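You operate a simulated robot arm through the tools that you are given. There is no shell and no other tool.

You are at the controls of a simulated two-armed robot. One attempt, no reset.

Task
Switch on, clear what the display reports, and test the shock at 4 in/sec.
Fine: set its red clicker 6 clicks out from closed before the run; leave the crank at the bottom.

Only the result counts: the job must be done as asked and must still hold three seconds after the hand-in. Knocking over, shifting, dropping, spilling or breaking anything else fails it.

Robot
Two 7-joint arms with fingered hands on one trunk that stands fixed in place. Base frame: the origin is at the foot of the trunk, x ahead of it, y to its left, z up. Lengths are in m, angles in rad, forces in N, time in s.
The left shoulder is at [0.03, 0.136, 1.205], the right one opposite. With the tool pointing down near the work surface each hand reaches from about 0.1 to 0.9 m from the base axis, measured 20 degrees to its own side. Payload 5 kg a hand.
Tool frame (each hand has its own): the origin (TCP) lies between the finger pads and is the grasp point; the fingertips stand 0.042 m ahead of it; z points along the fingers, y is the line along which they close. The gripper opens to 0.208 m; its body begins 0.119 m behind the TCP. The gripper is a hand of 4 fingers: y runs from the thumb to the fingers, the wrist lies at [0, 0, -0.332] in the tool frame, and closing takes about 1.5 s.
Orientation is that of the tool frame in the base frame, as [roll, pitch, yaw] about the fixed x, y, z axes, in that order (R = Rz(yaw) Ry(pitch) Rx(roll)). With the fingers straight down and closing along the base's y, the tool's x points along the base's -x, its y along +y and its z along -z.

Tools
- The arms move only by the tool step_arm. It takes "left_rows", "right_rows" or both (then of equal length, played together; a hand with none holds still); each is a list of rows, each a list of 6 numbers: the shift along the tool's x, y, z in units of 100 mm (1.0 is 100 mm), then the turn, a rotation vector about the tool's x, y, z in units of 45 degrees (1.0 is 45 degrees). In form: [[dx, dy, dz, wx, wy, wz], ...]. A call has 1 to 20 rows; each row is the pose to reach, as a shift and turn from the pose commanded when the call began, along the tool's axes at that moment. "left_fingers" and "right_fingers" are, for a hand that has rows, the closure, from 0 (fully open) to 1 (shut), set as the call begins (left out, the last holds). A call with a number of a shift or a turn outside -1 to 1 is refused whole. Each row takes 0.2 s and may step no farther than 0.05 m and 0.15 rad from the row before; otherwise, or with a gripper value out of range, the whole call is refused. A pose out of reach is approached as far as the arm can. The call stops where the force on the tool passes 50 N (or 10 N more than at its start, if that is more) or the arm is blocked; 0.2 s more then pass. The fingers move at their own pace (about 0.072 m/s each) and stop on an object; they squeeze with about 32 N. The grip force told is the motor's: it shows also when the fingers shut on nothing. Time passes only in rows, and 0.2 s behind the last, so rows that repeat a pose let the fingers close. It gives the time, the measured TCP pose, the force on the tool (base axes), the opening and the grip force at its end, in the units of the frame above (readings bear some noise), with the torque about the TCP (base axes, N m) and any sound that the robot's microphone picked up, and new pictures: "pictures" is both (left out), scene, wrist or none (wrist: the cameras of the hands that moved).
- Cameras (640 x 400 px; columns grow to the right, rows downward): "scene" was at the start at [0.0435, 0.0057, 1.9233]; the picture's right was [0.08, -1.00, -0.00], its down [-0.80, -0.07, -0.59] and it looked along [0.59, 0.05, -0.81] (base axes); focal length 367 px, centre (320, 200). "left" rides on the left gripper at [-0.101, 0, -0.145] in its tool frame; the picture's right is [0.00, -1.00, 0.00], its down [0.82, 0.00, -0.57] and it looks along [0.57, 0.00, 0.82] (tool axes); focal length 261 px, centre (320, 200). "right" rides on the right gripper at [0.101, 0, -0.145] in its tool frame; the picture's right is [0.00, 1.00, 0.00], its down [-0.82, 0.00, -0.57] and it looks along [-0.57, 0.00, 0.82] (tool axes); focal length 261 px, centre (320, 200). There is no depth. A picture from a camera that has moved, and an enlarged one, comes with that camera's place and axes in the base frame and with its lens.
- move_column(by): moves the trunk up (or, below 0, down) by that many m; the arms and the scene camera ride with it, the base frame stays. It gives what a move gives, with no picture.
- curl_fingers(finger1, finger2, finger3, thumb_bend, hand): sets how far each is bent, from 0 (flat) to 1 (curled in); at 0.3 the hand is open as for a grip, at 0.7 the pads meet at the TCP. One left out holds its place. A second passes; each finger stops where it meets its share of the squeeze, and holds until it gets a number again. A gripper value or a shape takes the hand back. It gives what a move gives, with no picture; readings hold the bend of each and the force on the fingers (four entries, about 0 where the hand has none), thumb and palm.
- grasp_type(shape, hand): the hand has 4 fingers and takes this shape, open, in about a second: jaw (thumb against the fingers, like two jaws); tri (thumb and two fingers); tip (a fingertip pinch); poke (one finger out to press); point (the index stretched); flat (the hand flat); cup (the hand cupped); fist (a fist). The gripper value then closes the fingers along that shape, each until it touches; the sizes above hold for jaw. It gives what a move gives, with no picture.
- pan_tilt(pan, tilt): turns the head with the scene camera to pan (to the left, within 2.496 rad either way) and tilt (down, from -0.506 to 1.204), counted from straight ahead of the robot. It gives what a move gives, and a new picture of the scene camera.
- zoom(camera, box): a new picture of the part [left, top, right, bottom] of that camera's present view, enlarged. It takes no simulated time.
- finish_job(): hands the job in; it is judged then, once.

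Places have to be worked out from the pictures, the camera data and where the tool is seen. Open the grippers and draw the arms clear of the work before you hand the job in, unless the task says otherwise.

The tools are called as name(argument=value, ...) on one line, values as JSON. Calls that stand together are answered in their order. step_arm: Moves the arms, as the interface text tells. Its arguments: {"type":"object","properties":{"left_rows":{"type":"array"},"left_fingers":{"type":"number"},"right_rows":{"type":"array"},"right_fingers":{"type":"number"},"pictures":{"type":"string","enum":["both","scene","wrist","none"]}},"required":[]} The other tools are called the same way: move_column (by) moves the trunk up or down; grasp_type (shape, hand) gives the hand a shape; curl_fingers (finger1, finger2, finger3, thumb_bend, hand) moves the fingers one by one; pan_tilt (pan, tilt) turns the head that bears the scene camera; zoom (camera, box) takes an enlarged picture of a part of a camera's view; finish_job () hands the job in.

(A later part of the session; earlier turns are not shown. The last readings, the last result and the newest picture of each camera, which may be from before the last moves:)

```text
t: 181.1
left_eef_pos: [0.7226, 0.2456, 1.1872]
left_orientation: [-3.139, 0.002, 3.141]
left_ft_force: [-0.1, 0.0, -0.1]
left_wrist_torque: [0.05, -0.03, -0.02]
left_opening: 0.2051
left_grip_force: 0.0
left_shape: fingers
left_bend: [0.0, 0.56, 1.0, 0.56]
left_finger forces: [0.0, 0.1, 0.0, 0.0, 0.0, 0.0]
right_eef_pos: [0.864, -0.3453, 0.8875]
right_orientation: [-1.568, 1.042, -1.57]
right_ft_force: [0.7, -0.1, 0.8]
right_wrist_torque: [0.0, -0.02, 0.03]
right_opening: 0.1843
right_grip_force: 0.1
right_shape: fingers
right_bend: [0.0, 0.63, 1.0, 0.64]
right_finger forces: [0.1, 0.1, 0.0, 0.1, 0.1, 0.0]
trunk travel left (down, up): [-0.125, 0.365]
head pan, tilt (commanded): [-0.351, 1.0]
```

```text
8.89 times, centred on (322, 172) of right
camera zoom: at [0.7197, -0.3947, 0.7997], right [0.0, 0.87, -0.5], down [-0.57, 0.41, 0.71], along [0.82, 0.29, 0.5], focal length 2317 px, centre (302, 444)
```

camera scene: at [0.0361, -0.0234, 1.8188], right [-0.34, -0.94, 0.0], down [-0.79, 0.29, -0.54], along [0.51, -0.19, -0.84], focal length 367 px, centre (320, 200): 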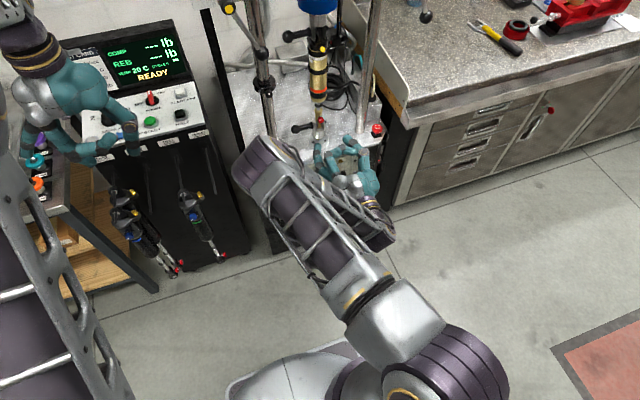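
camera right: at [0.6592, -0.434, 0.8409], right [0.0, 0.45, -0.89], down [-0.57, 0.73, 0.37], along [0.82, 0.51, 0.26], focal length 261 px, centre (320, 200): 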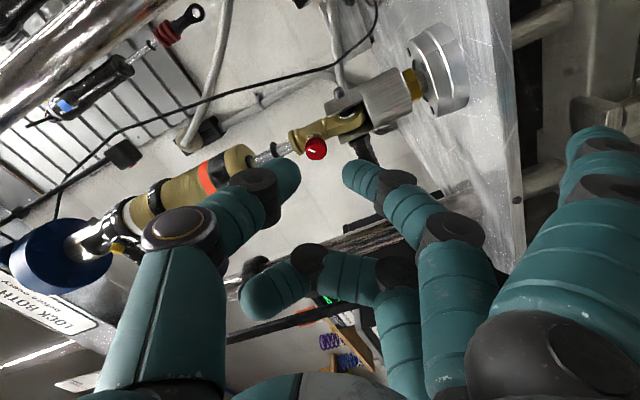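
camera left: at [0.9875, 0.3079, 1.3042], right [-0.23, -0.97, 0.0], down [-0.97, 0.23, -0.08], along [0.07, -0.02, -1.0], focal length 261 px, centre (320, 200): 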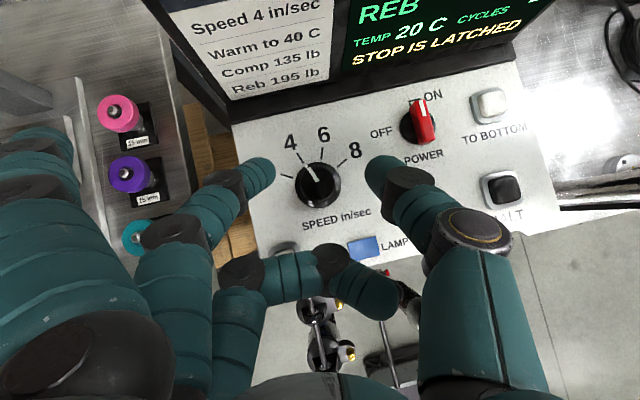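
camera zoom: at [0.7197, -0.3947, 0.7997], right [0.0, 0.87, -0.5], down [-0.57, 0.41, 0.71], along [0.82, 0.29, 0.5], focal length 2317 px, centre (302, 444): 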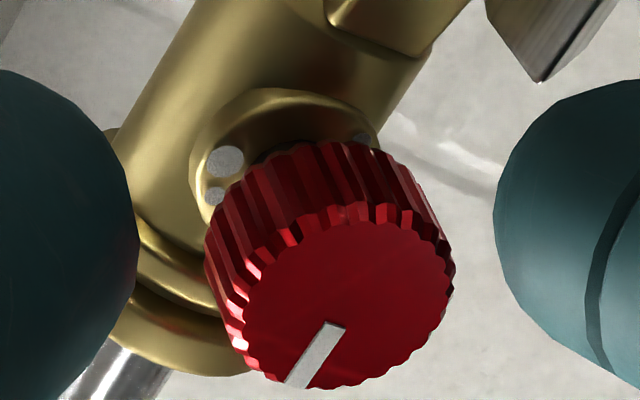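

The mark reads ≈87°: 3 clicks out. Back out, roll to about +30°, and re-enter for the next two clicks.

step_arm(right_rows=[[0, 0, -0.2, 0, 0, 0], [0, 0, -0.4, 0, 0, 0], [0, 0, -0.6, 0, 0, 0], [0, 0, -0.6, 0, 0, 0.18], [0, 0, -0.6, 0, 0, 0.36], [0, 0, -0.6, 0, 0, 0.54], [0, 0, -0.6, 0, 0, 0.72], [0, 0, -0.6, 0, 0, 0.88], [0, 0, -0.6, 0, 0, 1.0]], pictures="none")

step_arm(right_rows=[[0, 0, 0, 0, 0, 0.17], [0, 0, 0, 0, 0, 0.33], [0, 0, 0.2, 0, 0, 0.33], [0, 0, 0.4, 0, 0, 0.33], [0, 0, 0.6, 0, 0, 0.33]], pictures="none")

zoom(camera="right", box=[290, 150, 354, 195])

```text
t: 183.1
left_eef_pos: [0.7231, 0.2449, 1.1872]
left_orientation: [-3.141, 0.002, -3.14]
left_ft_force: [0.8, 0.2, 0.4]
left_wrist_torque: [0.02, -0.03, 0.02]
left_opening: 0.2053
left_grip_force: 0.0
left_shape: fingers
left_bend: [0.0, 0.56, 1.0, 0.56]
left_finger forces: [0.0, 0.0, 0.0, 0.0, 0.1, 0.0]
right_eef_pos: [0.802, -0.3439, 0.8864]
right_orientation: [1.567, 1.314, 1.568]
right_ft_force: [-0.8, 0.4, 0.0]
right_wrist_torque: [0.02, -0.02, 0.01]
right_opening: 0.1842
right_grip_force: 0.0
right_shape: fingers
right_bend: [0.0, 0.63, 1.0, 0.64]
right_finger forces: [0.1, 0.0, 0.0, 0.0, 0.1, 0.0]
trunk travel left (down, up): [-0.125, 0.365]
head pan, tilt (commanded): [-0.351, 1.0]
```

```text
t: 184.3
left_eef_pos: [0.7239, 0.2453, 1.1874]
left_orientation: [-3.139, 0.0, -3.14]
left_ft_force: [0.4, 0.0, -1.4]
left_wrist_torque: [0.0, 0.04, 0.01]
left_opening: 0.2054
left_grip_force: 0.0
left_shape: fingers
left_bend: [0.0, 0.56, 1.0, 0.56]
left_finger forces: [0.1, 0.0, 0.1, 0.0, 0.1, 0.0]
right_eef_pos: [0.8638, -0.3439, 0.8863]
right_orientation: [1.571, 1.055, 1.571]
right_ft_force: [0.2, -0.1, -0.8]
right_wrist_torque: [0.04, -0.03, -0.02]
right_opening: 0.1842
right_grip_force: 0.1
right_shape: fingers
right_bend: [0.0, 0.63, 1.0, 0.64]
right_finger forces: [0.0, 0.0, 0.0, 0.0, 0.0, 0.0]
trunk travel left (down, up): [-0.125, 0.365]
head pan, tilt (commanded): [-0.351, 1.0]
```

```text
8.89 times, centred on (322, 172) of right
camera zoom: at [0.72, -0.2943, 0.799], right [0.0, 0.87, 0.5], down [-0.57, -0.41, 0.71], along [0.82, -0.28, 0.5], focal length 2317 px, centre (302, 444)
```

zoom: 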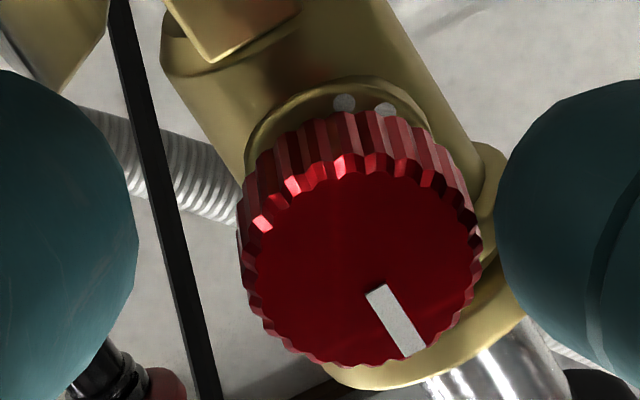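

Mark still ≈90° (3 clicks). Close and turn counter-clockwise 45° then 15° more.

curl_fingers(hand="right", finger2=0.69, thumb_bend=0.7)

zoom(camera="right", box=[290, 150, 354, 195])

step_arm(right_rows=[[0, 0, 0, 0, 0, -0.12], [0, 0, 0, 0, 0, -0.25], [0, 0, 0, 0, 0, -0.38], [0, 0, 0, 0, 0, -0.51], [0, 0, 0, 0, 0, -0.64], [0, 0, 0, 0, 0, -0.77], [0, 0, 0, 0, 0, -0.9], [0, 0, 0, 0, 0, -1.0]], pictures="none")

zoom(camera="right", box=[290, 150, 354, 195])

```text
t: 185.3
left_eef_pos: [0.7246, 0.2451, 1.1863]
left_orientation: [-3.139, 0.003, 3.141]
left_ft_force: [0.7, 0.0, 0.5]
left_wrist_torque: [-0.01, 0.0, -0.03]
left_opening: 0.2052
left_grip_force: 0.1
left_shape: fingers
left_bend: [0.0, 0.56, 1.0, 0.56]
left_finger forces: [0.0, 0.0, 0.1, 0.0, 0.1, 0.1]
right_eef_pos: [0.8636, -0.3451, 0.8864]
right_orientation: [1.573, 1.053, 1.573]
right_ft_force: [-5.0, -1.8, -0.3]
right_wrist_torque: [0.0, 0.23, -0.14]
right_opening: 0.1738
right_grip_force: 4.8
right_shape: fingers
right_bend: [0.0, 0.68, 1.0, 0.69]
right_finger forces: [0.0, 2.4, 0.0, 0.0, 7.2, 0.0]
trunk travel left (down, up): [-0.125, 0.365]
head pan, tilt (commanded): [-0.351, 1.0]
```

```text
8.89 times, centred on (322, 172) of right
camera zoom: at [0.7193, -0.2946, 0.7988], right [0.0, 0.87, 0.5], down [-0.57, -0.41, 0.71], along [0.82, -0.28, 0.5], focal length 2317 px, centre (302, 444)
```

zoom: 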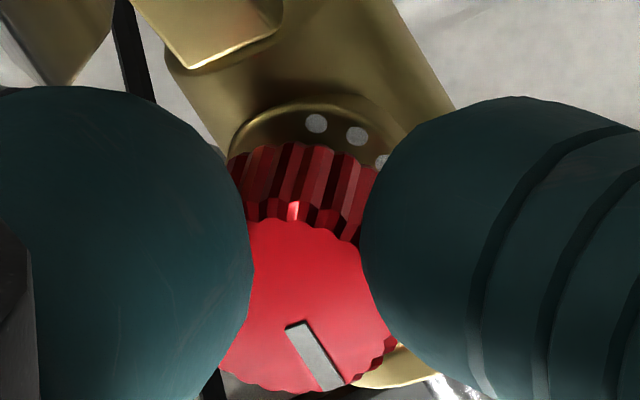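

```text
t: 187.1
left_eef_pos: [0.7236, 0.2458, 1.1877]
left_orientation: [-3.141, 0.003, 3.141]
left_ft_force: [-1.0, -0.1, -0.1]
left_wrist_torque: [-0.02, 0.02, -0.04]
left_opening: 0.205
left_grip_force: 0.0
left_shape: fingers
left_bend: [0.0, 0.56, 1.0, 0.56]
left_finger forces: [0.1, 0.1, 0.0, 0.0, 0.1, 0.0]
right_eef_pos: [0.8627, -0.3438, 0.8866]
right_orientation: [-1.566, 1.3, -1.563]
right_ft_force: [-10.4, -0.6, 0.4]
right_wrist_torque: [-0.04, 0.11, -0.03]
right_opening: 0.1698
right_grip_force: 6.4
right_shape: fingers
right_bend: [0.0, 0.67, 1.0, 0.7]
right_finger forces: [0.0, 4.5, 0.0, 0.0, 8.9, 0.0]
trunk travel left (down, up): [-0.125, 0.365]
head pan, tilt (commanded): [-0.351, 1.0]
```

```text
8.89 times, centred on (322, 172) of right
camera zoom: at [0.7193, -0.3701, 0.7894], right [0.0, 0.96, -0.26], down [-0.57, 0.21, 0.79], along [0.82, 0.15, 0.55], focal length 2317 px, centre (302, 444)
```

zoom: 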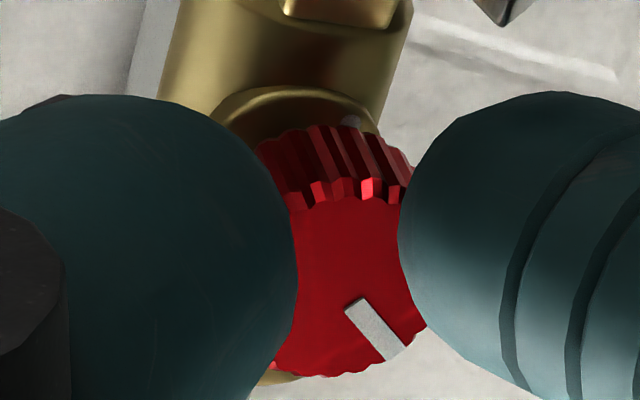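

θ≈45° now (between clicks 4 and 5). Turn 15° more to reach click 5, then release.

step_arm(right_rows=[[0, 0, 0, 0, 0, -0.11], [0, 0, 0, 0, 0, -0.22], [0, 0, 0, 0, 0, -0.33]], pictures="none")

curl_fingers(hand="right", finger2=0.63, thumb_bend=0.64)

zoom(camera="right", box=[290, 150, 354, 195])

```text
t: 187.9
left_eef_pos: [0.7218, 0.2443, 1.1867]
left_orientation: [-3.141, 0.001, 3.14]
left_ft_force: [0.0, 0.6, -0.6]
left_wrist_torque: [-0.03, -0.01, 0.0]
left_opening: 0.2054
left_grip_force: 0.0
left_shape: fingers
left_bend: [0.0, 0.56, 1.0, 0.56]
left_finger forces: [0.0, 0.0, 0.0, 0.0, 0.1, 0.1]
right_eef_pos: [0.8619, -0.3443, 0.8874]
right_orientation: [-1.567, 1.041, -1.566]
right_ft_force: [-8.7, 0.6, 0.3]
right_wrist_torque: [0.03, -0.04, 0.04]
right_opening: 0.1698
right_grip_force: 5.1
right_shape: fingers
right_bend: [0.0, 0.67, 1.0, 0.7]
right_finger forces: [0.0, 3.1, 0.0, 0.1, 6.9, 0.0]
trunk travel left (down, up): [-0.125, 0.365]
head pan, tilt (commanded): [-0.351, 1.0]
```

```text
t: 188.9
left_eef_pos: [0.7228, 0.2455, 1.1872]
left_orientation: [-3.14, 0.001, -3.141]
left_ft_force: [-0.5, 0.5, -0.1]
left_wrist_torque: [-0.02, 0.01, 0.02]
left_opening: 0.205
left_grip_force: 0.1
left_shape: fingers
left_bend: [0.0, 0.56, 1.0, 0.56]
left_finger forces: [0.1, 0.0, 0.0, 0.0, 0.0, 0.0]
right_eef_pos: [0.8631, -0.3426, 0.8859]
right_orientation: [-1.569, 1.041, -1.57]
right_ft_force: [-0.1, 0.1, 0.4]
right_wrist_torque: [0.01, -0.01, 0.0]
right_opening: 0.1839
right_grip_force: 0.0
right_shape: fingers
right_bend: [0.0, 0.63, 1.0, 0.64]
right_finger forces: [0.0, 0.0, 0.0, 0.0, 0.1, 0.0]
trunk travel left (down, up): [-0.125, 0.365]
head pan, tilt (commanded): [-0.351, 1.0]
```

```text
8.89 times, centred on (322, 172) of right
camera zoom: at [0.7192, -0.3944, 0.7995], right [0.0, 0.87, -0.5], down [-0.57, 0.41, 0.71], along [0.82, 0.29, 0.5], focal length 2317 px, centre (302, 444)
```

zoom: 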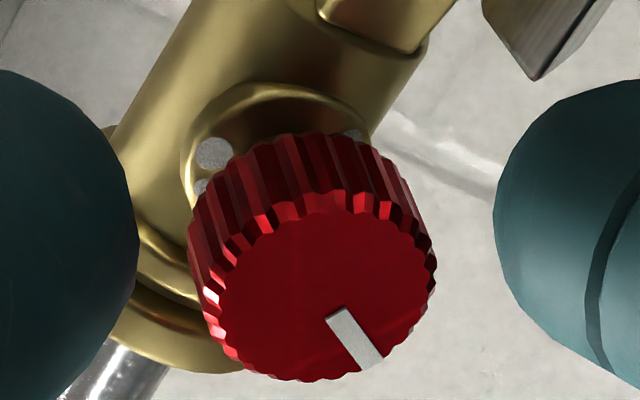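

θ≈28°: 5 clicks out. One more 30° stroke: back out, roll +45°, re-enter, close.

step_arm(right_rows=[[0, 0, -0.2, 0, 0, 0], [0, 0, -0.4, 0, 0, 0], [0, 0, -0.6, 0, 0, 0], [0, 0, -0.6, 0, 0, 0.18], [0, 0, -0.6, 0, 0, 0.36], [0, 0, -0.6, 0, 0, 0.54], [0, 0, -0.6, 0, 0, 0.72], [0, 0, -0.6, 0, 0, 0.88], [0, 0, -0.6, 0, 0, 1.0], [0, 0, -0.4, 0, 0, 1.0], [0, 0, -0.2, 0, 0, 1.0], [0, 0, 0, 0, 0, 1.0]], pictures="none")

curl_fingers(hand="right", finger2=0.69, thumb_bend=0.7)

zoom(camera="right", box=[290, 150, 354, 195])

```text
t: 191.5
left_eef_pos: [0.7219, 0.2462, 1.1863]
left_orientation: [-3.139, 0.0, 3.141]
left_ft_force: [-0.1, 0.2, 0.1]
left_wrist_torque: [0.04, 0.06, 0.02]
left_opening: 0.2052
left_grip_force: 0.0
left_shape: fingers
left_bend: [0.0, 0.56, 1.0, 0.56]
left_finger forces: [0.0, 0.1, 0.0, 0.1, 0.1, 0.1]
right_eef_pos: [0.8631, -0.3444, 0.8853]
right_orientation: [1.57, 1.314, 1.571]
right_ft_force: [0.2, -0.8, -0.2]
right_wrist_torque: [0.0, -0.03, 0.01]
right_opening: 0.1841
right_grip_force: 0.1
right_shape: fingers
right_bend: [0.0, 0.63, 1.0, 0.64]
right_finger forces: [0.0, 0.0, 0.1, 0.0, 0.0, 0.0]
trunk travel left (down, up): [-0.125, 0.365]
head pan, tilt (commanded): [-0.351, 1.0]
```

```text
t: 192.5
left_eef_pos: [0.7226, 0.2448, 1.1867]
left_orientation: [-3.139, 0.002, 3.141]
left_ft_force: [-0.1, 0.0, -0.1]
left_wrist_torque: [-0.01, -0.03, 0.01]
left_opening: 0.2053
left_grip_force: 0.1
left_shape: fingers
left_bend: [0.0, 0.56, 1.0, 0.56]
left_finger forces: [0.0, 0.0, 0.1, 0.1, 0.0, 0.0]
right_eef_pos: [0.8643, -0.3428, 0.8866]
right_orientation: [1.57, 1.315, 1.57]
right_ft_force: [-0.1, 0.5, 0.1]
right_wrist_torque: [0.0, 0.12, -0.03]
right_opening: 0.1742
right_grip_force: 3.6
right_shape: fingers
right_bend: [0.0, 0.67, 1.0, 0.69]
right_finger forces: [0.0, 3.3, 0.1, 0.0, 4.6, 0.1]
trunk travel left (down, up): [-0.125, 0.365]
head pan, tilt (commanded): [-0.351, 1.0]
```

```text
8.89 times, centred on (322, 172) of right
camera zoom: at [0.7191, -0.3181, 0.7885], right [0.0, 0.97, 0.26], down [-0.57, -0.21, 0.79], along [0.82, -0.15, 0.55], focal length 2317 px, centre (302, 444)
```

zoom: 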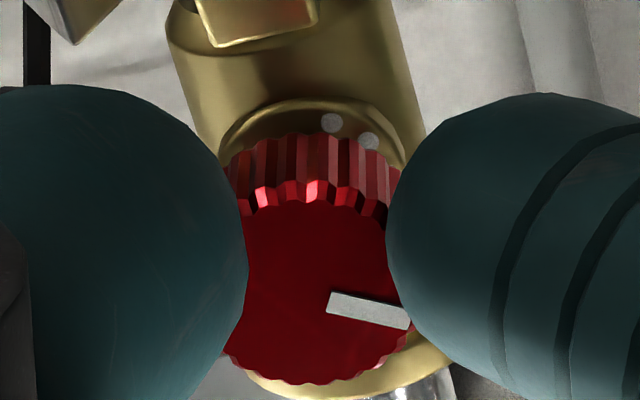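

θ≈30° as expected. Turn counter-clockwise 31.5° for the sixth click, then check and release.

step_arm(right_rows=[[0, 0, 0, 0, 0, -0.12], [0, 0, 0, 0, 0, -0.24], [0, 0, 0, 0, 0, -0.36], [0, 0, 0, 0, 0, -0.48], [0, 0, 0, 0, 0, -0.6], [0, 0, 0, 0, 0, -0.7]], pictures="none")

zoom(camera="right", box=[290, 150, 354, 195])

curl_fingers(hand="right", finger2=0.63, thumb_bend=0.64)

zoom(camera="right", box=[290, 150, 354, 195])

```text
t: 193.9
left_eef_pos: [0.7227, 0.2464, 1.1882]
left_orientation: [-3.141, 0.001, -3.14]
left_ft_force: [-0.9, 0.4, 0.3]
left_wrist_torque: [-0.06, 0.0, 0.0]
left_opening: 0.2054
left_grip_force: 0.0
left_shape: fingers
left_bend: [0.0, 0.56, 1.0, 0.56]
left_finger forces: [0.0, 0.0, 0.1, 0.0, 0.1, 0.0]
right_eef_pos: [0.8632, -0.3434, 0.888]
right_orientation: [-1.567, 1.279, -1.565]
right_ft_force: [-3.9, 0.0, 0.0]
right_wrist_torque: [0.0, 0.05, 0.0]
right_opening: 0.1723
right_grip_force: 4.5
right_shape: fingers
right_bend: [0.0, 0.67, 1.0, 0.7]
right_finger forces: [0.0, 3.9, 0.1, 0.0, 5.6, 0.1]
trunk travel left (down, up): [-0.125, 0.365]
head pan, tilt (commanded): [-0.351, 1.0]
```

```text
8.89 times, centred on (322, 172) of right
camera zoom: at [0.7193, -0.3723, 0.7904], right [0.0, 0.96, -0.29], down [-0.57, 0.23, 0.79], along [0.82, 0.16, 0.55], focal length 2317 px, centre (302, 444)
```

zoom: 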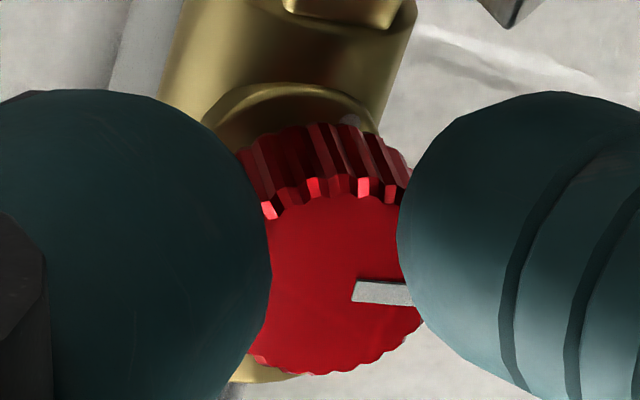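

```text
t: 194.9
left_eef_pos: [0.7225, 0.2453, 1.1869]
left_orientation: [-3.139, 0.002, 3.141]
left_ft_force: [0.4, 0.6, -0.7]
left_wrist_torque: [0.01, -0.01, -0.02]
left_opening: 0.2051
left_grip_force: 0.0
left_shape: fingers
left_bend: [0.0, 0.56, 1.0, 0.56]
left_finger forces: [0.1, 0.0, 0.0, 0.0, 0.1, 0.0]
right_eef_pos: [0.8634, -0.3434, 0.8868]
right_orientation: [-1.569, 1.278, -1.566]
right_ft_force: [-0.9, 0.0, 0.3]
right_wrist_torque: [0.04, 0.0, -0.01]
right_opening: 0.1837
right_grip_force: 0.1
right_shape: fingers
right_bend: [0.0, 0.63, 1.0, 0.64]
right_finger forces: [0.0, 0.1, 0.0, 0.0, 0.0, 0.0]
trunk travel left (down, up): [-0.125, 0.365]
head pan, tilt (commanded): [-0.351, 1.0]
```

```text
8.89 times, centred on (322, 172) of right
camera zoom: at [0.7191, -0.3723, 0.7901], right [0.0, 0.96, -0.28], down [-0.57, 0.23, 0.79], along [0.82, 0.16, 0.55], focal length 2317 px, centre (302, 444)
```

zoom: 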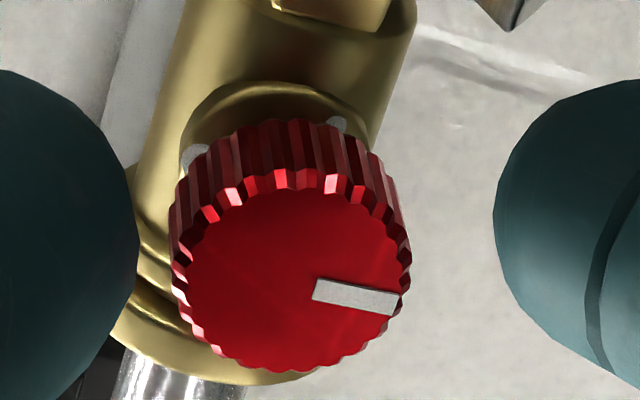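

The mark is at θ≈-4°, i.e. 180° (six 30° dots) from closed. I'll back out and look from the other side to verify alignment with a dot.

step_arm(right_rows=[[0, 0, -0.2, 0, 0, 0], [0, 0, -0.4, 0, 0, 0], [0, 0, -0.6, 0, 0, 0], [0, 0, -0.6, 0, 0, 0.18], [0, 0, -0.6, 0, 0, 0.36], [0, 0, -0.6, 0, 0, 0.54], [0, 0, -0.6, 0, 0, 0.72], [0, 0, -0.6, 0, 0, 0.88], [0, 0, -0.6, 0, 0, 1.0]], pictures="none")

zoom(camera="right", box=[300, 125, 348, 160])

step_arm(right_rows=[[0, 0, 0, 0, 0, 0.18], [0, 0, 0, 0, 0, 0.36], [0, 0, 0, 0, 0, 0.54], [0, 0, 0, 0, 0, 0.72], [0, 0, 0, 0, 0, 0.88], [0, 0, 0, 0, 0, 1.0]], pictures="none")

zoom(camera="right", box=[300, 120, 348, 155])

```text
t: 196.9
left_eef_pos: [0.7231, 0.2446, 1.1878]
left_orientation: [3.141, 0.003, -3.141]
left_ft_force: [0.0, 0.5, 0.4]
left_wrist_torque: [0.01, 0.04, 0.02]
left_opening: 0.2051
left_grip_force: 0.0
left_shape: fingers
left_bend: [0.0, 0.56, 1.0, 0.56]
left_finger forces: [0.0, 0.0, 0.0, 0.0, 0.0, 0.0]
right_eef_pos: [0.8025, -0.3436, 0.8871]
right_orientation: [1.567, 1.078, 1.569]
right_ft_force: [-0.5, 0.1, 0.6]
right_wrist_torque: [0.02, -0.02, -0.05]
right_opening: 0.1844
right_grip_force: 0.1
right_shape: fingers
right_bend: [0.0, 0.63, 1.0, 0.64]
right_finger forces: [0.1, 0.0, 0.1, 0.0, 0.0, 0.0]
trunk travel left (down, up): [-0.125, 0.365]
head pan, tilt (commanded): [-0.351, 1.0]
```

```text
11.43 times, centred on (324, 142) of right
camera zoom: at [0.6593, -0.2962, 0.7981], right [0.0, 0.88, 0.48], down [-0.57, -0.39, 0.72], along [0.82, -0.27, 0.5], focal length 2979 px, centre (274, 857)
```

zoom: 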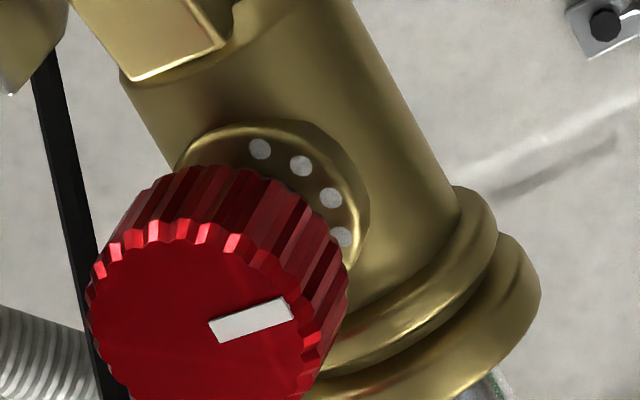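

```text
t: 198.3
left_eef_pos: [0.7219, 0.245, 1.1883]
left_orientation: [-3.141, 0.003, -3.142]
left_ft_force: [0.6, -0.4, -0.3]
left_wrist_torque: [0.04, 0.01, 0.02]
left_opening: 0.2051
left_grip_force: 0.1
left_shape: fingers
left_bend: [0.0, 0.56, 1.0, 0.56]
left_finger forces: [0.0, 0.0, 0.0, 0.0, 0.0, 0.0]
right_eef_pos: [0.804, -0.3435, 0.8874]
right_orientation: [1.571, 0.292, 1.572]
right_ft_force: [0.1, 0.4, 0.4]
right_wrist_torque: [0.01, 0.02, -0.01]
right_opening: 0.1843
right_grip_force: 0.1
right_shape: fingers
right_bend: [0.0, 0.63, 1.0, 0.64]
right_finger forces: [0.1, 0.0, 0.1, 0.0, 0.1, 0.0]
trunk travel left (down, up): [-0.125, 0.365]
head pan, tilt (commanded): [-0.351, 1.0]
```

```text
11.43 times, centred on (324, 138) of right
camera zoom: at [0.6592, -0.247, 0.8585], right [0.0, 0.28, 0.96], down [-0.57, -0.79, 0.23], along [0.82, -0.55, 0.16], focal length 2979 px, centre (274, 914)
```

zoom: 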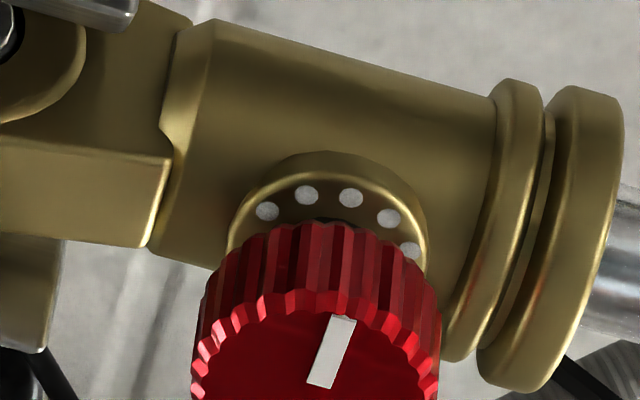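

The mark points exactly at the dot 180° from the big one – the 6th dot. The clicker is set. Before the run, I want to check the two crossbar levers ("LOCK BOTH LEVERS"). I'll retract the right hand and zoom in on them.

step_arm(right_rows=[[0, 0, -0.2, 0, 0, -0.18], [0, 0, -0.4, 0, 0, -0.36], [0, 0, -0.6, 0, 0, -0.54], [0, 0, -0.8, 0, 0, -0.72], [0, 0, -1.0, 0, 0, -0.88], [0, 0, -1.0, 0, 0, -1.0]], pictures="none")

pan_tilt(pan=-0.35, tilt=0.6)

zoom(camera="scene", box=[200, 80, 300, 180])

zoom(camera="scene", box=[380, 80, 480, 180])

```text
t: 199.7
left_eef_pos: [0.7234, 0.2447, 1.1872]
left_orientation: [-3.139, 0.001, -3.141]
left_ft_force: [0.0, 0.4, 0.1]
left_wrist_torque: [-0.06, -0.01, 0.0]
left_opening: 0.2055
left_grip_force: 0.0
left_shape: fingers
left_bend: [0.0, 0.56, 1.0, 0.56]
left_finger forces: [0.0, 0.0, 0.1, 0.0, 0.1, 0.1]
right_eef_pos: [0.7038, -0.3438, 0.8865]
right_orientation: [1.569, 1.081, 1.569]
right_ft_force: [0.6, 0.2, 0.2]
right_wrist_torque: [0.02, -0.01, -0.03]
right_opening: 0.1844
right_grip_force: 0.1
right_shape: fingers
right_bend: [0.0, 0.63, 1.0, 0.64]
right_finger forces: [0.0, 0.0, 0.0, 0.1, 0.0, 0.0]
trunk travel left (down, up): [-0.125, 0.365]
head pan, tilt (commanded): [-0.351, 1.0]
```

```text
t: 200.6
left_eef_pos: [0.723, 0.2443, 1.1878]
left_orientation: [-3.14, 0.002, 3.141]
left_ft_force: [-0.4, 0.5, 0.1]
left_wrist_torque: [0.03, -0.04, 0.01]
left_opening: 0.205
left_grip_force: 0.1
left_shape: fingers
left_bend: [0.0, 0.56, 1.0, 0.56]
left_finger forces: [0.0, 0.0, 0.0, 0.0, 0.1, 0.1]
right_eef_pos: [0.7037, -0.3438, 0.8853]
right_orientation: [1.569, 1.079, 1.571]
right_ft_force: [0.5, 0.0, -0.1]
right_wrist_torque: [-0.01, 0.02, 0.0]
right_opening: 0.1839
right_grip_force: 0.1
right_shape: fingers
right_bend: [0.0, 0.63, 1.0, 0.64]
right_finger forces: [0.1, 0.0, 0.0, 0.1, 0.0, 0.0]
trunk travel left (down, up): [-0.125, 0.365]
head pan, tilt (commanded): [-0.351, 0.6]
camera scene: at [0.0533, -0.0306, 1.8507], right [-0.34, -0.94, 0.0], down [-0.53, 0.19, -0.82], along [0.77, -0.28, -0.57], focal length 367 px, centre (320, 200)
```

scene: 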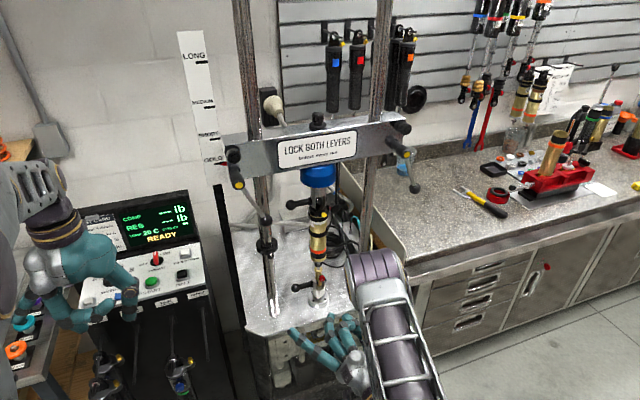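

```text
4.00 times, centred on (250, 130) of scene
camera zoom: at [0.0533, -0.0306, 1.8507], right [-0.34, -0.94, 0.0], down [-0.53, 0.19, -0.82], along [0.77, -0.28, -0.57], focal length 1468 px, centre (600, 480)
```

zoom: 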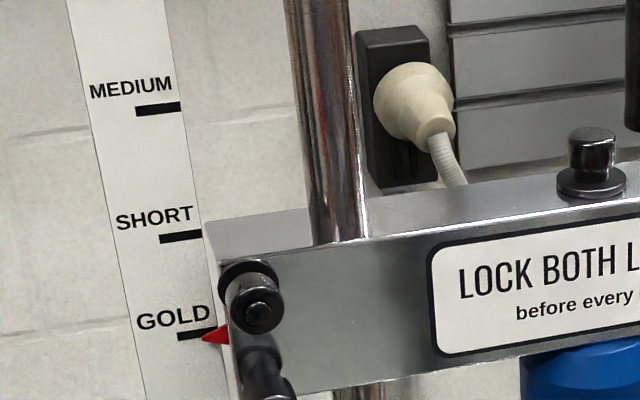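

```text
4.00 times, centred on (430, 130) of scene
camera zoom: at [0.0533, -0.0306, 1.8507], right [-0.34, -0.94, 0.0], down [-0.53, 0.19, -0.82], along [0.77, -0.28, -0.57], focal length 1468 px, centre (-120, 480)
```

zoom: 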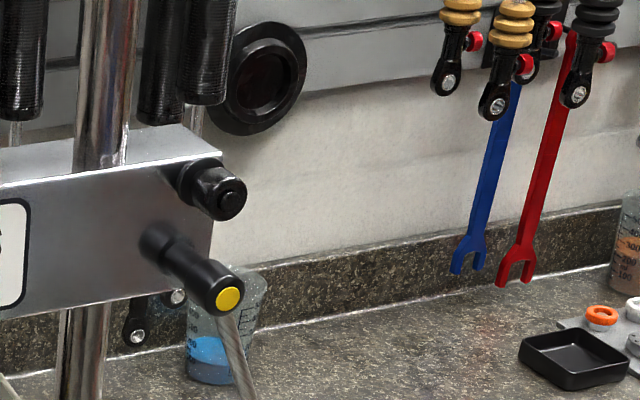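

zoom(camera="scene", box=[205, 135, 285, 255])

zoom(camera="scene", box=[365, 100, 435, 210])

zoom(camera="scene", box=[270, 160, 360, 310])

zoom(camera="scene", box=[70, 190, 220, 320])

```text
3.33 times, centred on (245, 195) of scene
camera zoom: at [0.0533, -0.0306, 1.8507], right [-0.34, -0.94, 0.0], down [-0.53, 0.19, -0.82], along [0.77, -0.28, -0.57], focal length 1224 px, centre (570, 217)
```

zoom: 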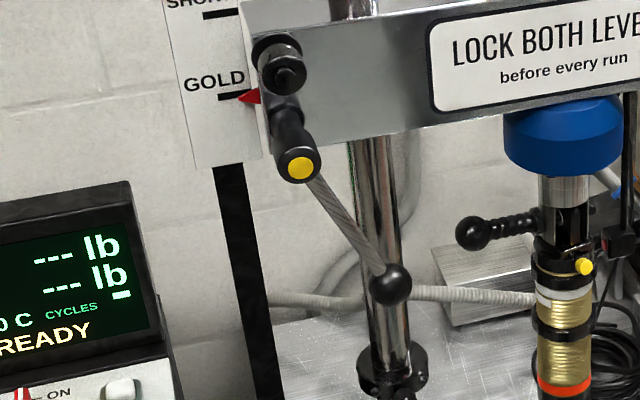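

```text
3.64 times, centred on (400, 155) of scene
camera zoom: at [0.0533, -0.0306, 1.8507], right [-0.34, -0.94, 0.0], down [-0.53, 0.19, -0.82], along [0.77, -0.28, -0.57], focal length 1335 px, centre (29, 364)
```

zoom: 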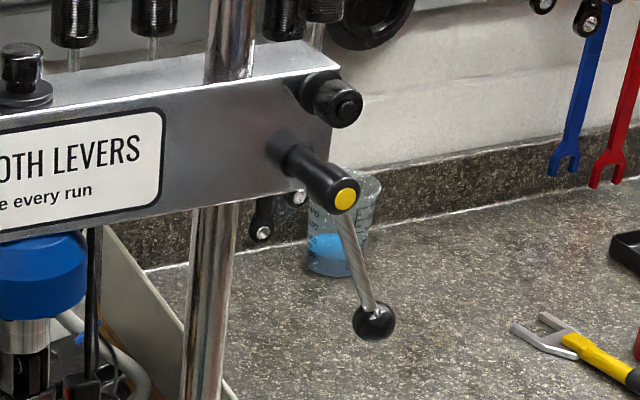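

```text
2.67 times, centred on (315, 235) of scene
camera zoom: at [0.0533, -0.0306, 1.8507], right [-0.34, -0.94, 0.0], down [-0.53, 0.19, -0.82], along [0.77, -0.28, -0.57], focal length 979 px, centre (333, 107)
```

zoom: 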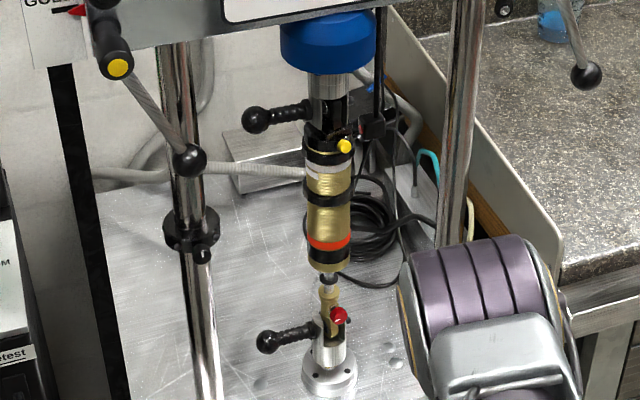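

```text
3.08 times, centred on (145, 255) of scene
camera zoom: at [0.0533, -0.0306, 1.8507], right [-0.34, -0.94, 0.0], down [-0.53, 0.19, -0.82], along [0.77, -0.28, -0.57], focal length 1129 px, centre (858, 31)
```

zoom: 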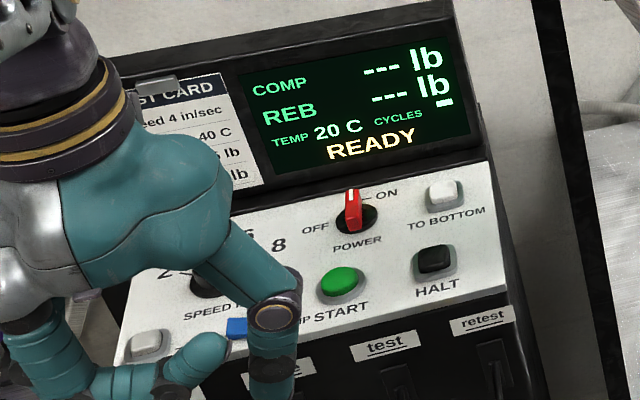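

Both levers stand at the same angle (≈20–25° past hanging), clamped alike, and the display shows READY; nothing indicates an open lever. I'll pull the right hand further back and then raise the trunk for the left hand's panel work.

step_arm(right_rows=[[0, 0, -0.3, 0, 0, -0.16], [0, 0, -0.6, 0, 0, -0.32], [0, 0, -0.9, 0, 0, -0.48], [0, 0, -1.0, 0, 0, -0.62]], pictures="scene")

```text
t: 201.6
left_eef_pos: [0.7235, 0.2445, 1.1876]
left_orientation: [-3.139, 0.001, -3.141]
left_ft_force: [-0.2, -0.8, -0.1]
left_wrist_torque: [0.06, 0.01, 0.02]
left_opening: 0.2051
left_grip_force: 0.2
left_shape: fingers
left_bend: [0.0, 0.56, 1.0, 0.56]
left_finger forces: [0.1, 0.0, 0.0, 0.0, 0.0, 0.1]
right_eef_pos: [0.6014, -0.3439, 0.8857]
right_orientation: [1.32, 1.565, 1.318]
right_ft_force: [-0.8, 0.5, -0.4]
right_wrist_torque: [0.0, -0.04, 0.0]
right_opening: 0.1844
right_grip_force: 0.1
right_shape: fingers
right_bend: [0.0, 0.63, 1.0, 0.64]
right_finger forces: [0.0, 0.0, 0.1, 0.0, 0.1, 0.1]
trunk travel left (down, up): [-0.125, 0.365]
head pan, tilt (commanded): [-0.351, 0.6]
camera scene: at [0.0534, -0.0309, 1.8508], right [-0.34, -0.94, 0.0], down [-0.53, 0.19, -0.82], along [0.77, -0.28, -0.57], focal length 367 px, centre (320, 200)
```

scene: 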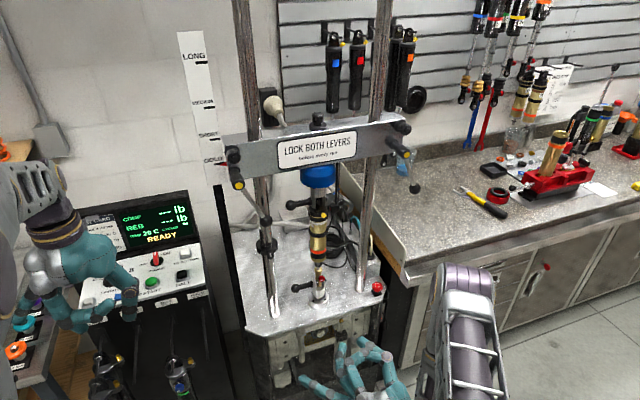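

Right hand is clear. Raise the trunk 0.22 m back to the height used for the console.

move_column(by=0.22)

curl_fingers(hand="left", finger1=0.0, finger2=1.0, finger3=1.0, thumb_bend=0.6)

pan_tilt(pan=0.1, tilt=0.8)

```text
t: 203.9
left_eef_pos: [0.7228, 0.2447, 1.4063]
left_orientation: [-3.14, 0.0, -3.141]
left_ft_force: [0.9, -0.1, 0.1]
left_wrist_torque: [-0.02, 0.04, -0.02]
left_opening: 0.2054
left_grip_force: 0.1
left_shape: fingers
left_bend: [0.0, 0.56, 1.0, 0.56]
left_finger forces: [0.0, 0.1, 0.0, 0.1, 0.0, 0.0]
right_eef_pos: [0.602, -0.3438, 1.1057]
right_orientation: [1.512, 1.565, 1.512]
right_ft_force: [-0.2, -0.2, 0.5]
right_wrist_torque: [-0.02, -0.02, 0.0]
right_opening: 0.1842
right_grip_force: 0.1
right_shape: fingers
right_bend: [0.0, 0.63, 1.0, 0.64]
right_finger forces: [0.1, 0.0, 0.0, 0.1, 0.1, 0.0]
trunk travel left (down, up): [-0.345, 0.145]
head pan, tilt (commanded): [-0.351, 0.6]
```

```text
t: 204.9
left_eef_pos: [0.7223, 0.2457, 1.4068]
left_orientation: [-3.139, 0.002, -3.141]
left_ft_force: [-0.2, -0.1, 0.2]
left_wrist_torque: [0.01, -0.02, 0.01]
left_opening: 0.1957
left_grip_force: 0.1
left_shape: fingers
left_bend: [0.0, 1.0, 1.0, 0.6]
left_finger forces: [0.0, 0.0, 0.1, 0.0, 0.0, 0.0]
right_eef_pos: [0.6023, -0.3439, 1.1059]
right_orientation: [1.449, 1.566, 1.45]
right_ft_force: [0.5, 0.6, 0.2]
right_wrist_torque: [0.02, 0.0, 0.01]
right_opening: 0.1843
right_grip_force: 0.2
right_shape: fingers
right_bend: [0.0, 0.63, 1.0, 0.64]
right_finger forces: [0.0, 0.0, 0.0, 0.1, 0.0, 0.0]
trunk travel left (down, up): [-0.345, 0.145]
head pan, tilt (commanded): [-0.351, 0.6]
```

```text
t: 205.8
left_eef_pos: [0.7225, 0.2452, 1.4069]
left_orientation: [-3.14, 0.003, 3.142]
left_ft_force: [-0.3, 0.4, 0.0]
left_wrist_torque: [0.01, -0.04, 0.01]
left_opening: 0.1954
left_grip_force: 0.0
left_shape: fingers
left_bend: [0.0, 1.0, 1.0, 0.6]
left_finger forces: [0.1, 0.0, 0.0, 0.0, 0.1, 0.0]
right_eef_pos: [0.6023, -0.3445, 1.1069]
right_orientation: [1.459, 1.566, 1.461]
right_ft_force: [-0.6, -0.6, 0.2]
right_wrist_torque: [-0.01, -0.01, 0.04]
right_opening: 0.1842
right_grip_force: 0.0
right_shape: fingers
right_bend: [0.0, 0.63, 1.0, 0.64]
right_finger forces: [0.0, 0.0, 0.1, 0.0, 0.1, 0.1]
trunk travel left (down, up): [-0.345, 0.145]
head pan, tilt (commanded): [0.099, 0.799]
camera scene: at [0.0506, 0.0075, 2.0539], right [0.1, -1.0, 0.0], down [-0.71, -0.07, -0.7], along [0.69, 0.07, -0.72], focal length 367 px, centre (320, 200)
```

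scene: 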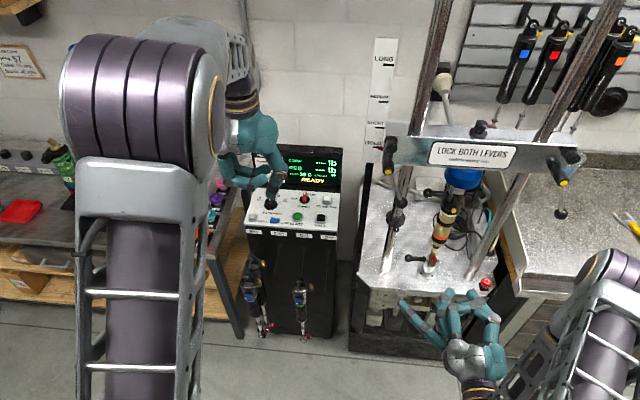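

Left arm is back in its good posture. Replay the proven forward-and-tilt path toward the console.

step_arm(left_rows=[[-0.333, 0, 0.18, 0, -0.127, 0], [-0.667, 0, 0.36, 0, -0.255, 0], [-1.0, 0, 0.54, 0, -0.382, 0]], pictures="none")

step_arm(left_rows=[[-0.15, -0.02, 0.33, 0, -0.083, 0], [-0.3, -0.03, 0.66, 0, -0.165, 0], [-0.455, -0.05, 0.99, 0, -0.248, 0]], pictures="none")

step_arm(left_rows=[[0.07, -0.05, 0.265, 0, -0.057, 0], [0.14, -0.1, 0.53, 0, -0.113, 0], [0.208, -0.16, 0.798, 0, -0.17, 0]], pictures="both")

```text
t: 206.6
left_eef_pos: [0.8234, 0.2458, 1.3555]
left_orientation: [-3.138, 0.302, -3.141]
left_ft_force: [0.9, -0.6, 0.5]
left_wrist_torque: [-0.05, 0.05, -0.02]
left_opening: 0.1954
left_grip_force: 0.1
left_shape: fingers
left_bend: [0.0, 1.0, 1.0, 0.6]
left_finger forces: [0.0, 0.0, 0.0, 0.1, 0.0, 0.0]
right_eef_pos: [0.6028, -0.3437, 1.1057]
right_orientation: [1.573, 1.566, 1.574]
right_ft_force: [-0.1, 0.7, 0.3]
right_wrist_torque: [0.01, 0.0, -0.03]
right_opening: 0.1845
right_grip_force: 0.1
right_shape: fingers
right_bend: [0.0, 0.63, 1.0, 0.64]
right_finger forces: [0.1, 0.0, 0.0, 0.0, 0.1, 0.0]
trunk travel left (down, up): [-0.345, 0.145]
head pan, tilt (commanded): [0.099, 0.799]
```

```text
t: 207.4
left_eef_pos: [0.8988, 0.2414, 1.2735]
left_orientation: [-3.141, 0.494, -3.142]
left_ft_force: [0.6, -0.4, -0.2]
left_wrist_torque: [-0.03, 0.15, 0.0]
left_opening: 0.1955
left_grip_force: 0.0
left_shape: fingers
left_bend: [0.0, 1.0, 1.0, 0.6]
left_finger forces: [0.1, 0.1, 0.0, 0.0, 0.1, 0.0]
right_eef_pos: [0.6037, -0.3434, 1.1063]
right_orientation: [1.63, 1.566, 1.63]
right_ft_force: [-0.1, -0.9, 0.9]
right_wrist_torque: [0.02, -0.02, 0.0]
right_opening: 0.1843
right_grip_force: 0.0
right_shape: fingers
right_bend: [0.0, 0.63, 1.0, 0.64]
right_finger forces: [0.1, 0.0, 0.1, 0.0, 0.0, 0.0]
trunk travel left (down, up): [-0.345, 0.145]
head pan, tilt (commanded): [0.099, 0.799]
```

```text
t: 208.2
left_eef_pos: [0.9157, 0.2233, 1.192]
left_orientation: [-3.136, 0.632, -3.137]
left_ft_force: [1.3, 0.2, 1.0]
left_wrist_torque: [-0.01, 0.11, 0.02]
left_opening: 0.1956
left_grip_force: 0.0
left_shape: fingers
left_bend: [0.0, 1.0, 1.0, 0.6]
left_finger forces: [0.1, 0.0, 0.0, 0.0, 0.1, 0.0]
right_eef_pos: [0.603, -0.3446, 1.1066]
right_orientation: [1.554, 1.566, 1.558]
right_ft_force: [0.9, -0.6, -0.4]
right_wrist_torque: [0.0, -0.02, -0.01]
right_opening: 0.1841
right_grip_force: 0.1
right_shape: fingers
right_bend: [0.0, 0.63, 1.0, 0.64]
right_finger forces: [0.0, 0.1, 0.0, 0.0, 0.0, 0.1]
trunk travel left (down, up): [-0.345, 0.145]
head pan, tilt (commanded): [0.099, 0.799]
camera scene: at [0.0517, 0.0082, 2.0538], right [0.1, -0.99, 0.0], down [-0.71, -0.07, -0.7], along [0.69, 0.07, -0.72], focal length 367 px, centre (320, 200)
camera left: at [0.9134, 0.2241, 1.3703], right [0.0, -1.0, 0.01], down [-1.0, 0.0, -0.02], along [0.02, -0.01, -1.0], focal length 261 px, centre (320, 200)
```

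scene: 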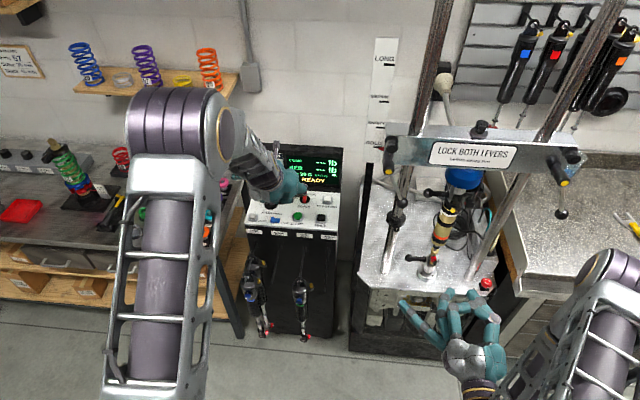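
left: 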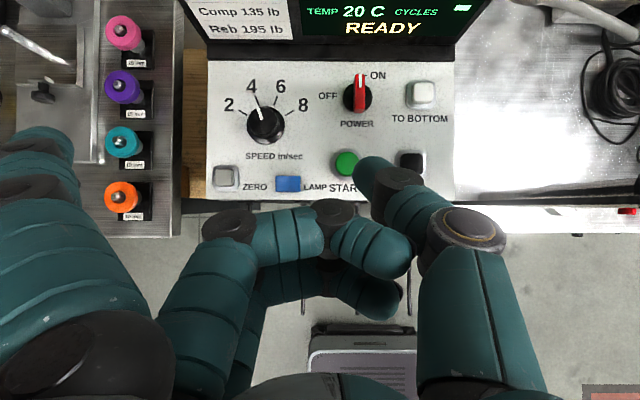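

START is at (0.9725, 0.184) and the speed pointer is on 4. Move the thumb tip above START.

step_arm(left_rows=[[0.116, 0, 0.328, 0, 0, 0], [0.233, 0, 0.656, 0, 0, 0], [0.349, 0.003, 0.984, 0, 0, 0]], pictures="wrist")

zoom(camera="left", box=[270, 80, 470, 210])

```text
t: 209.0
left_eef_pos: [0.9461, 0.2221, 1.0931]
left_orientation: [-3.14, 0.63, -3.14]
left_ft_force: [1.4, 0.5, 0.3]
left_wrist_torque: [-0.07, 0.22, -0.01]
left_opening: 0.1956
left_grip_force: 0.1
left_shape: fingers
left_bend: [0.0, 1.0, 1.0, 0.6]
left_finger forces: [0.0, 0.1, 0.0, 0.0, 0.1, 0.0]
right_eef_pos: [0.603, -0.3444, 1.1055]
right_orientation: [1.64, 1.566, 1.643]
right_ft_force: [0.4, 0.4, 0.3]
right_wrist_torque: [-0.01, -0.01, -0.06]
right_opening: 0.184
right_grip_force: 0.1
right_shape: fingers
right_bend: [0.0, 0.63, 1.0, 0.64]
right_finger forces: [0.1, 0.0, 0.0, 0.0, 0.0, 0.0]
trunk travel left (down, up): [-0.345, 0.145]
head pan, tilt (commanded): [0.099, 0.799]
camera left: at [0.9444, 0.2227, 1.2695], right [0.0, -1.0, 0.01], down [-1.0, 0.0, -0.02], along [0.02, -0.01, -1.0], focal length 261 px, centre (320, 200)
```

left: 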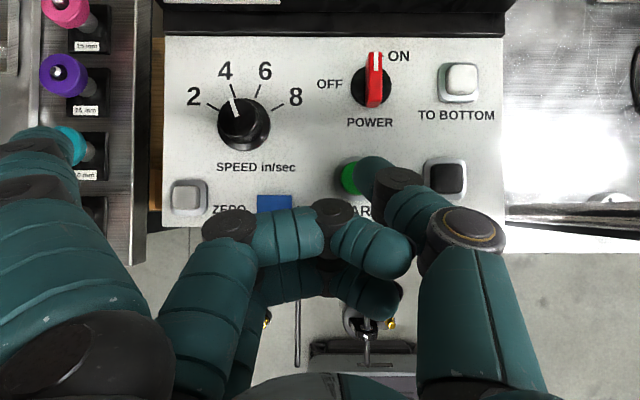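

```text
3.08 times, centred on (370, 145) of left
camera zoom: at [0.9444, 0.2227, 1.2695], right [0.0, -1.0, 0.01], down [-1.0, 0.0, -0.02], along [0.02, -0.01, -1.0], focal length 802 px, centre (166, 369)
```

zoom: 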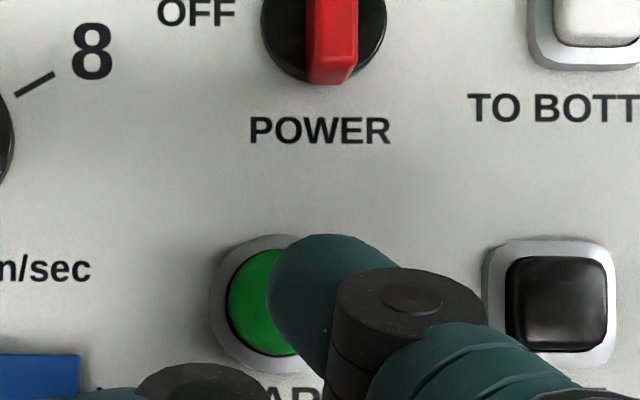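

The tip is ~4 mm right of the button centre; shift and descend to just above it, then press in small steps.

step_arm(left_rows=[[0.077, 0.02, 0.105, 0, 0, 0], [0.154, 0.04, 0.21, 0, 0, 0]], pictures="none")

step_arm(left_rows=[[0.024, 0, 0.032, 0, 0, 0]], pictures="none")

step_arm(left_rows=[[0.024, 0, 0.032, 0, 0, 0]], pictures="none")

```text
t: 209.6
left_eef_pos: [0.9453, 0.2264, 1.0676]
left_orientation: [-3.136, 0.629, -3.139]
left_ft_force: [0.8, -0.5, 0.5]
left_wrist_torque: [0.05, 0.06, 0.0]
left_opening: 0.1954
left_grip_force: 0.1
left_shape: fingers
left_bend: [0.0, 1.0, 1.0, 0.6]
left_finger forces: [0.1, 0.0, 0.0, 0.0, 0.0, 0.0]
right_eef_pos: [0.6024, -0.3449, 1.1065]
right_orientation: [1.479, 1.567, 1.479]
right_ft_force: [0.4, -0.2, 0.3]
right_wrist_torque: [-0.01, 0.0, -0.02]
right_opening: 0.1842
right_grip_force: 0.2
right_shape: fingers
right_bend: [0.0, 0.63, 1.0, 0.64]
right_finger forces: [0.1, 0.0, 0.0, 0.0, 0.0, 0.1]
trunk travel left (down, up): [-0.345, 0.145]
head pan, tilt (commanded): [0.099, 0.799]
```

```text
t: 210.0
left_eef_pos: [0.9462, 0.2269, 1.0633]
left_orientation: [-3.141, 0.631, -3.141]
left_ft_force: [0.8, -0.7, -0.7]
left_wrist_torque: [-0.02, 0.01, 0.03]
left_opening: 0.1956
left_grip_force: 0.0
left_shape: fingers
left_bend: [0.0, 1.0, 1.0, 0.6]
left_finger forces: [0.0, 0.1, 0.0, 0.0, 0.0, 0.1]
right_eef_pos: [0.6031, -0.3444, 1.1067]
right_orientation: [1.533, 1.566, 1.533]
right_ft_force: [0.2, 0.7, 0.3]
right_wrist_torque: [0.02, -0.01, -0.01]
right_opening: 0.1843
right_grip_force: 0.1
right_shape: fingers
right_bend: [0.0, 0.63, 1.0, 0.64]
right_finger forces: [0.0, 0.0, 0.0, 0.0, 0.0, 0.0]
trunk travel left (down, up): [-0.345, 0.145]
head pan, tilt (commanded): [0.099, 0.799]
```

```text
t: 210.4
left_eef_pos: [0.9453, 0.2265, 1.0598]
left_orientation: [-3.141, 0.629, -3.138]
left_ft_force: [-0.7, 0.3, 1.1]
left_wrist_torque: [-0.16, 0.01, -0.07]
left_opening: 0.1954
left_grip_force: 1.4
left_shape: fingers
left_bend: [0.0, 1.0, 1.0, 0.6]
left_finger forces: [0.0, 0.0, 0.2, 0.1, 2.1, 0.1]
right_eef_pos: [0.6018, -0.3441, 1.1065]
right_orientation: [1.473, 1.567, 1.475]
right_ft_force: [-0.2, 1.0, -0.5]
right_wrist_torque: [-0.02, 0.01, -0.05]
right_opening: 0.1843
right_grip_force: 0.1
right_shape: fingers
right_bend: [0.0, 0.63, 1.0, 0.64]
right_finger forces: [0.1, 0.1, 0.0, 0.0, 0.1, 0.0]
trunk travel left (down, up): [-0.345, 0.145]
head pan, tilt (commanded): [0.099, 0.799]
```

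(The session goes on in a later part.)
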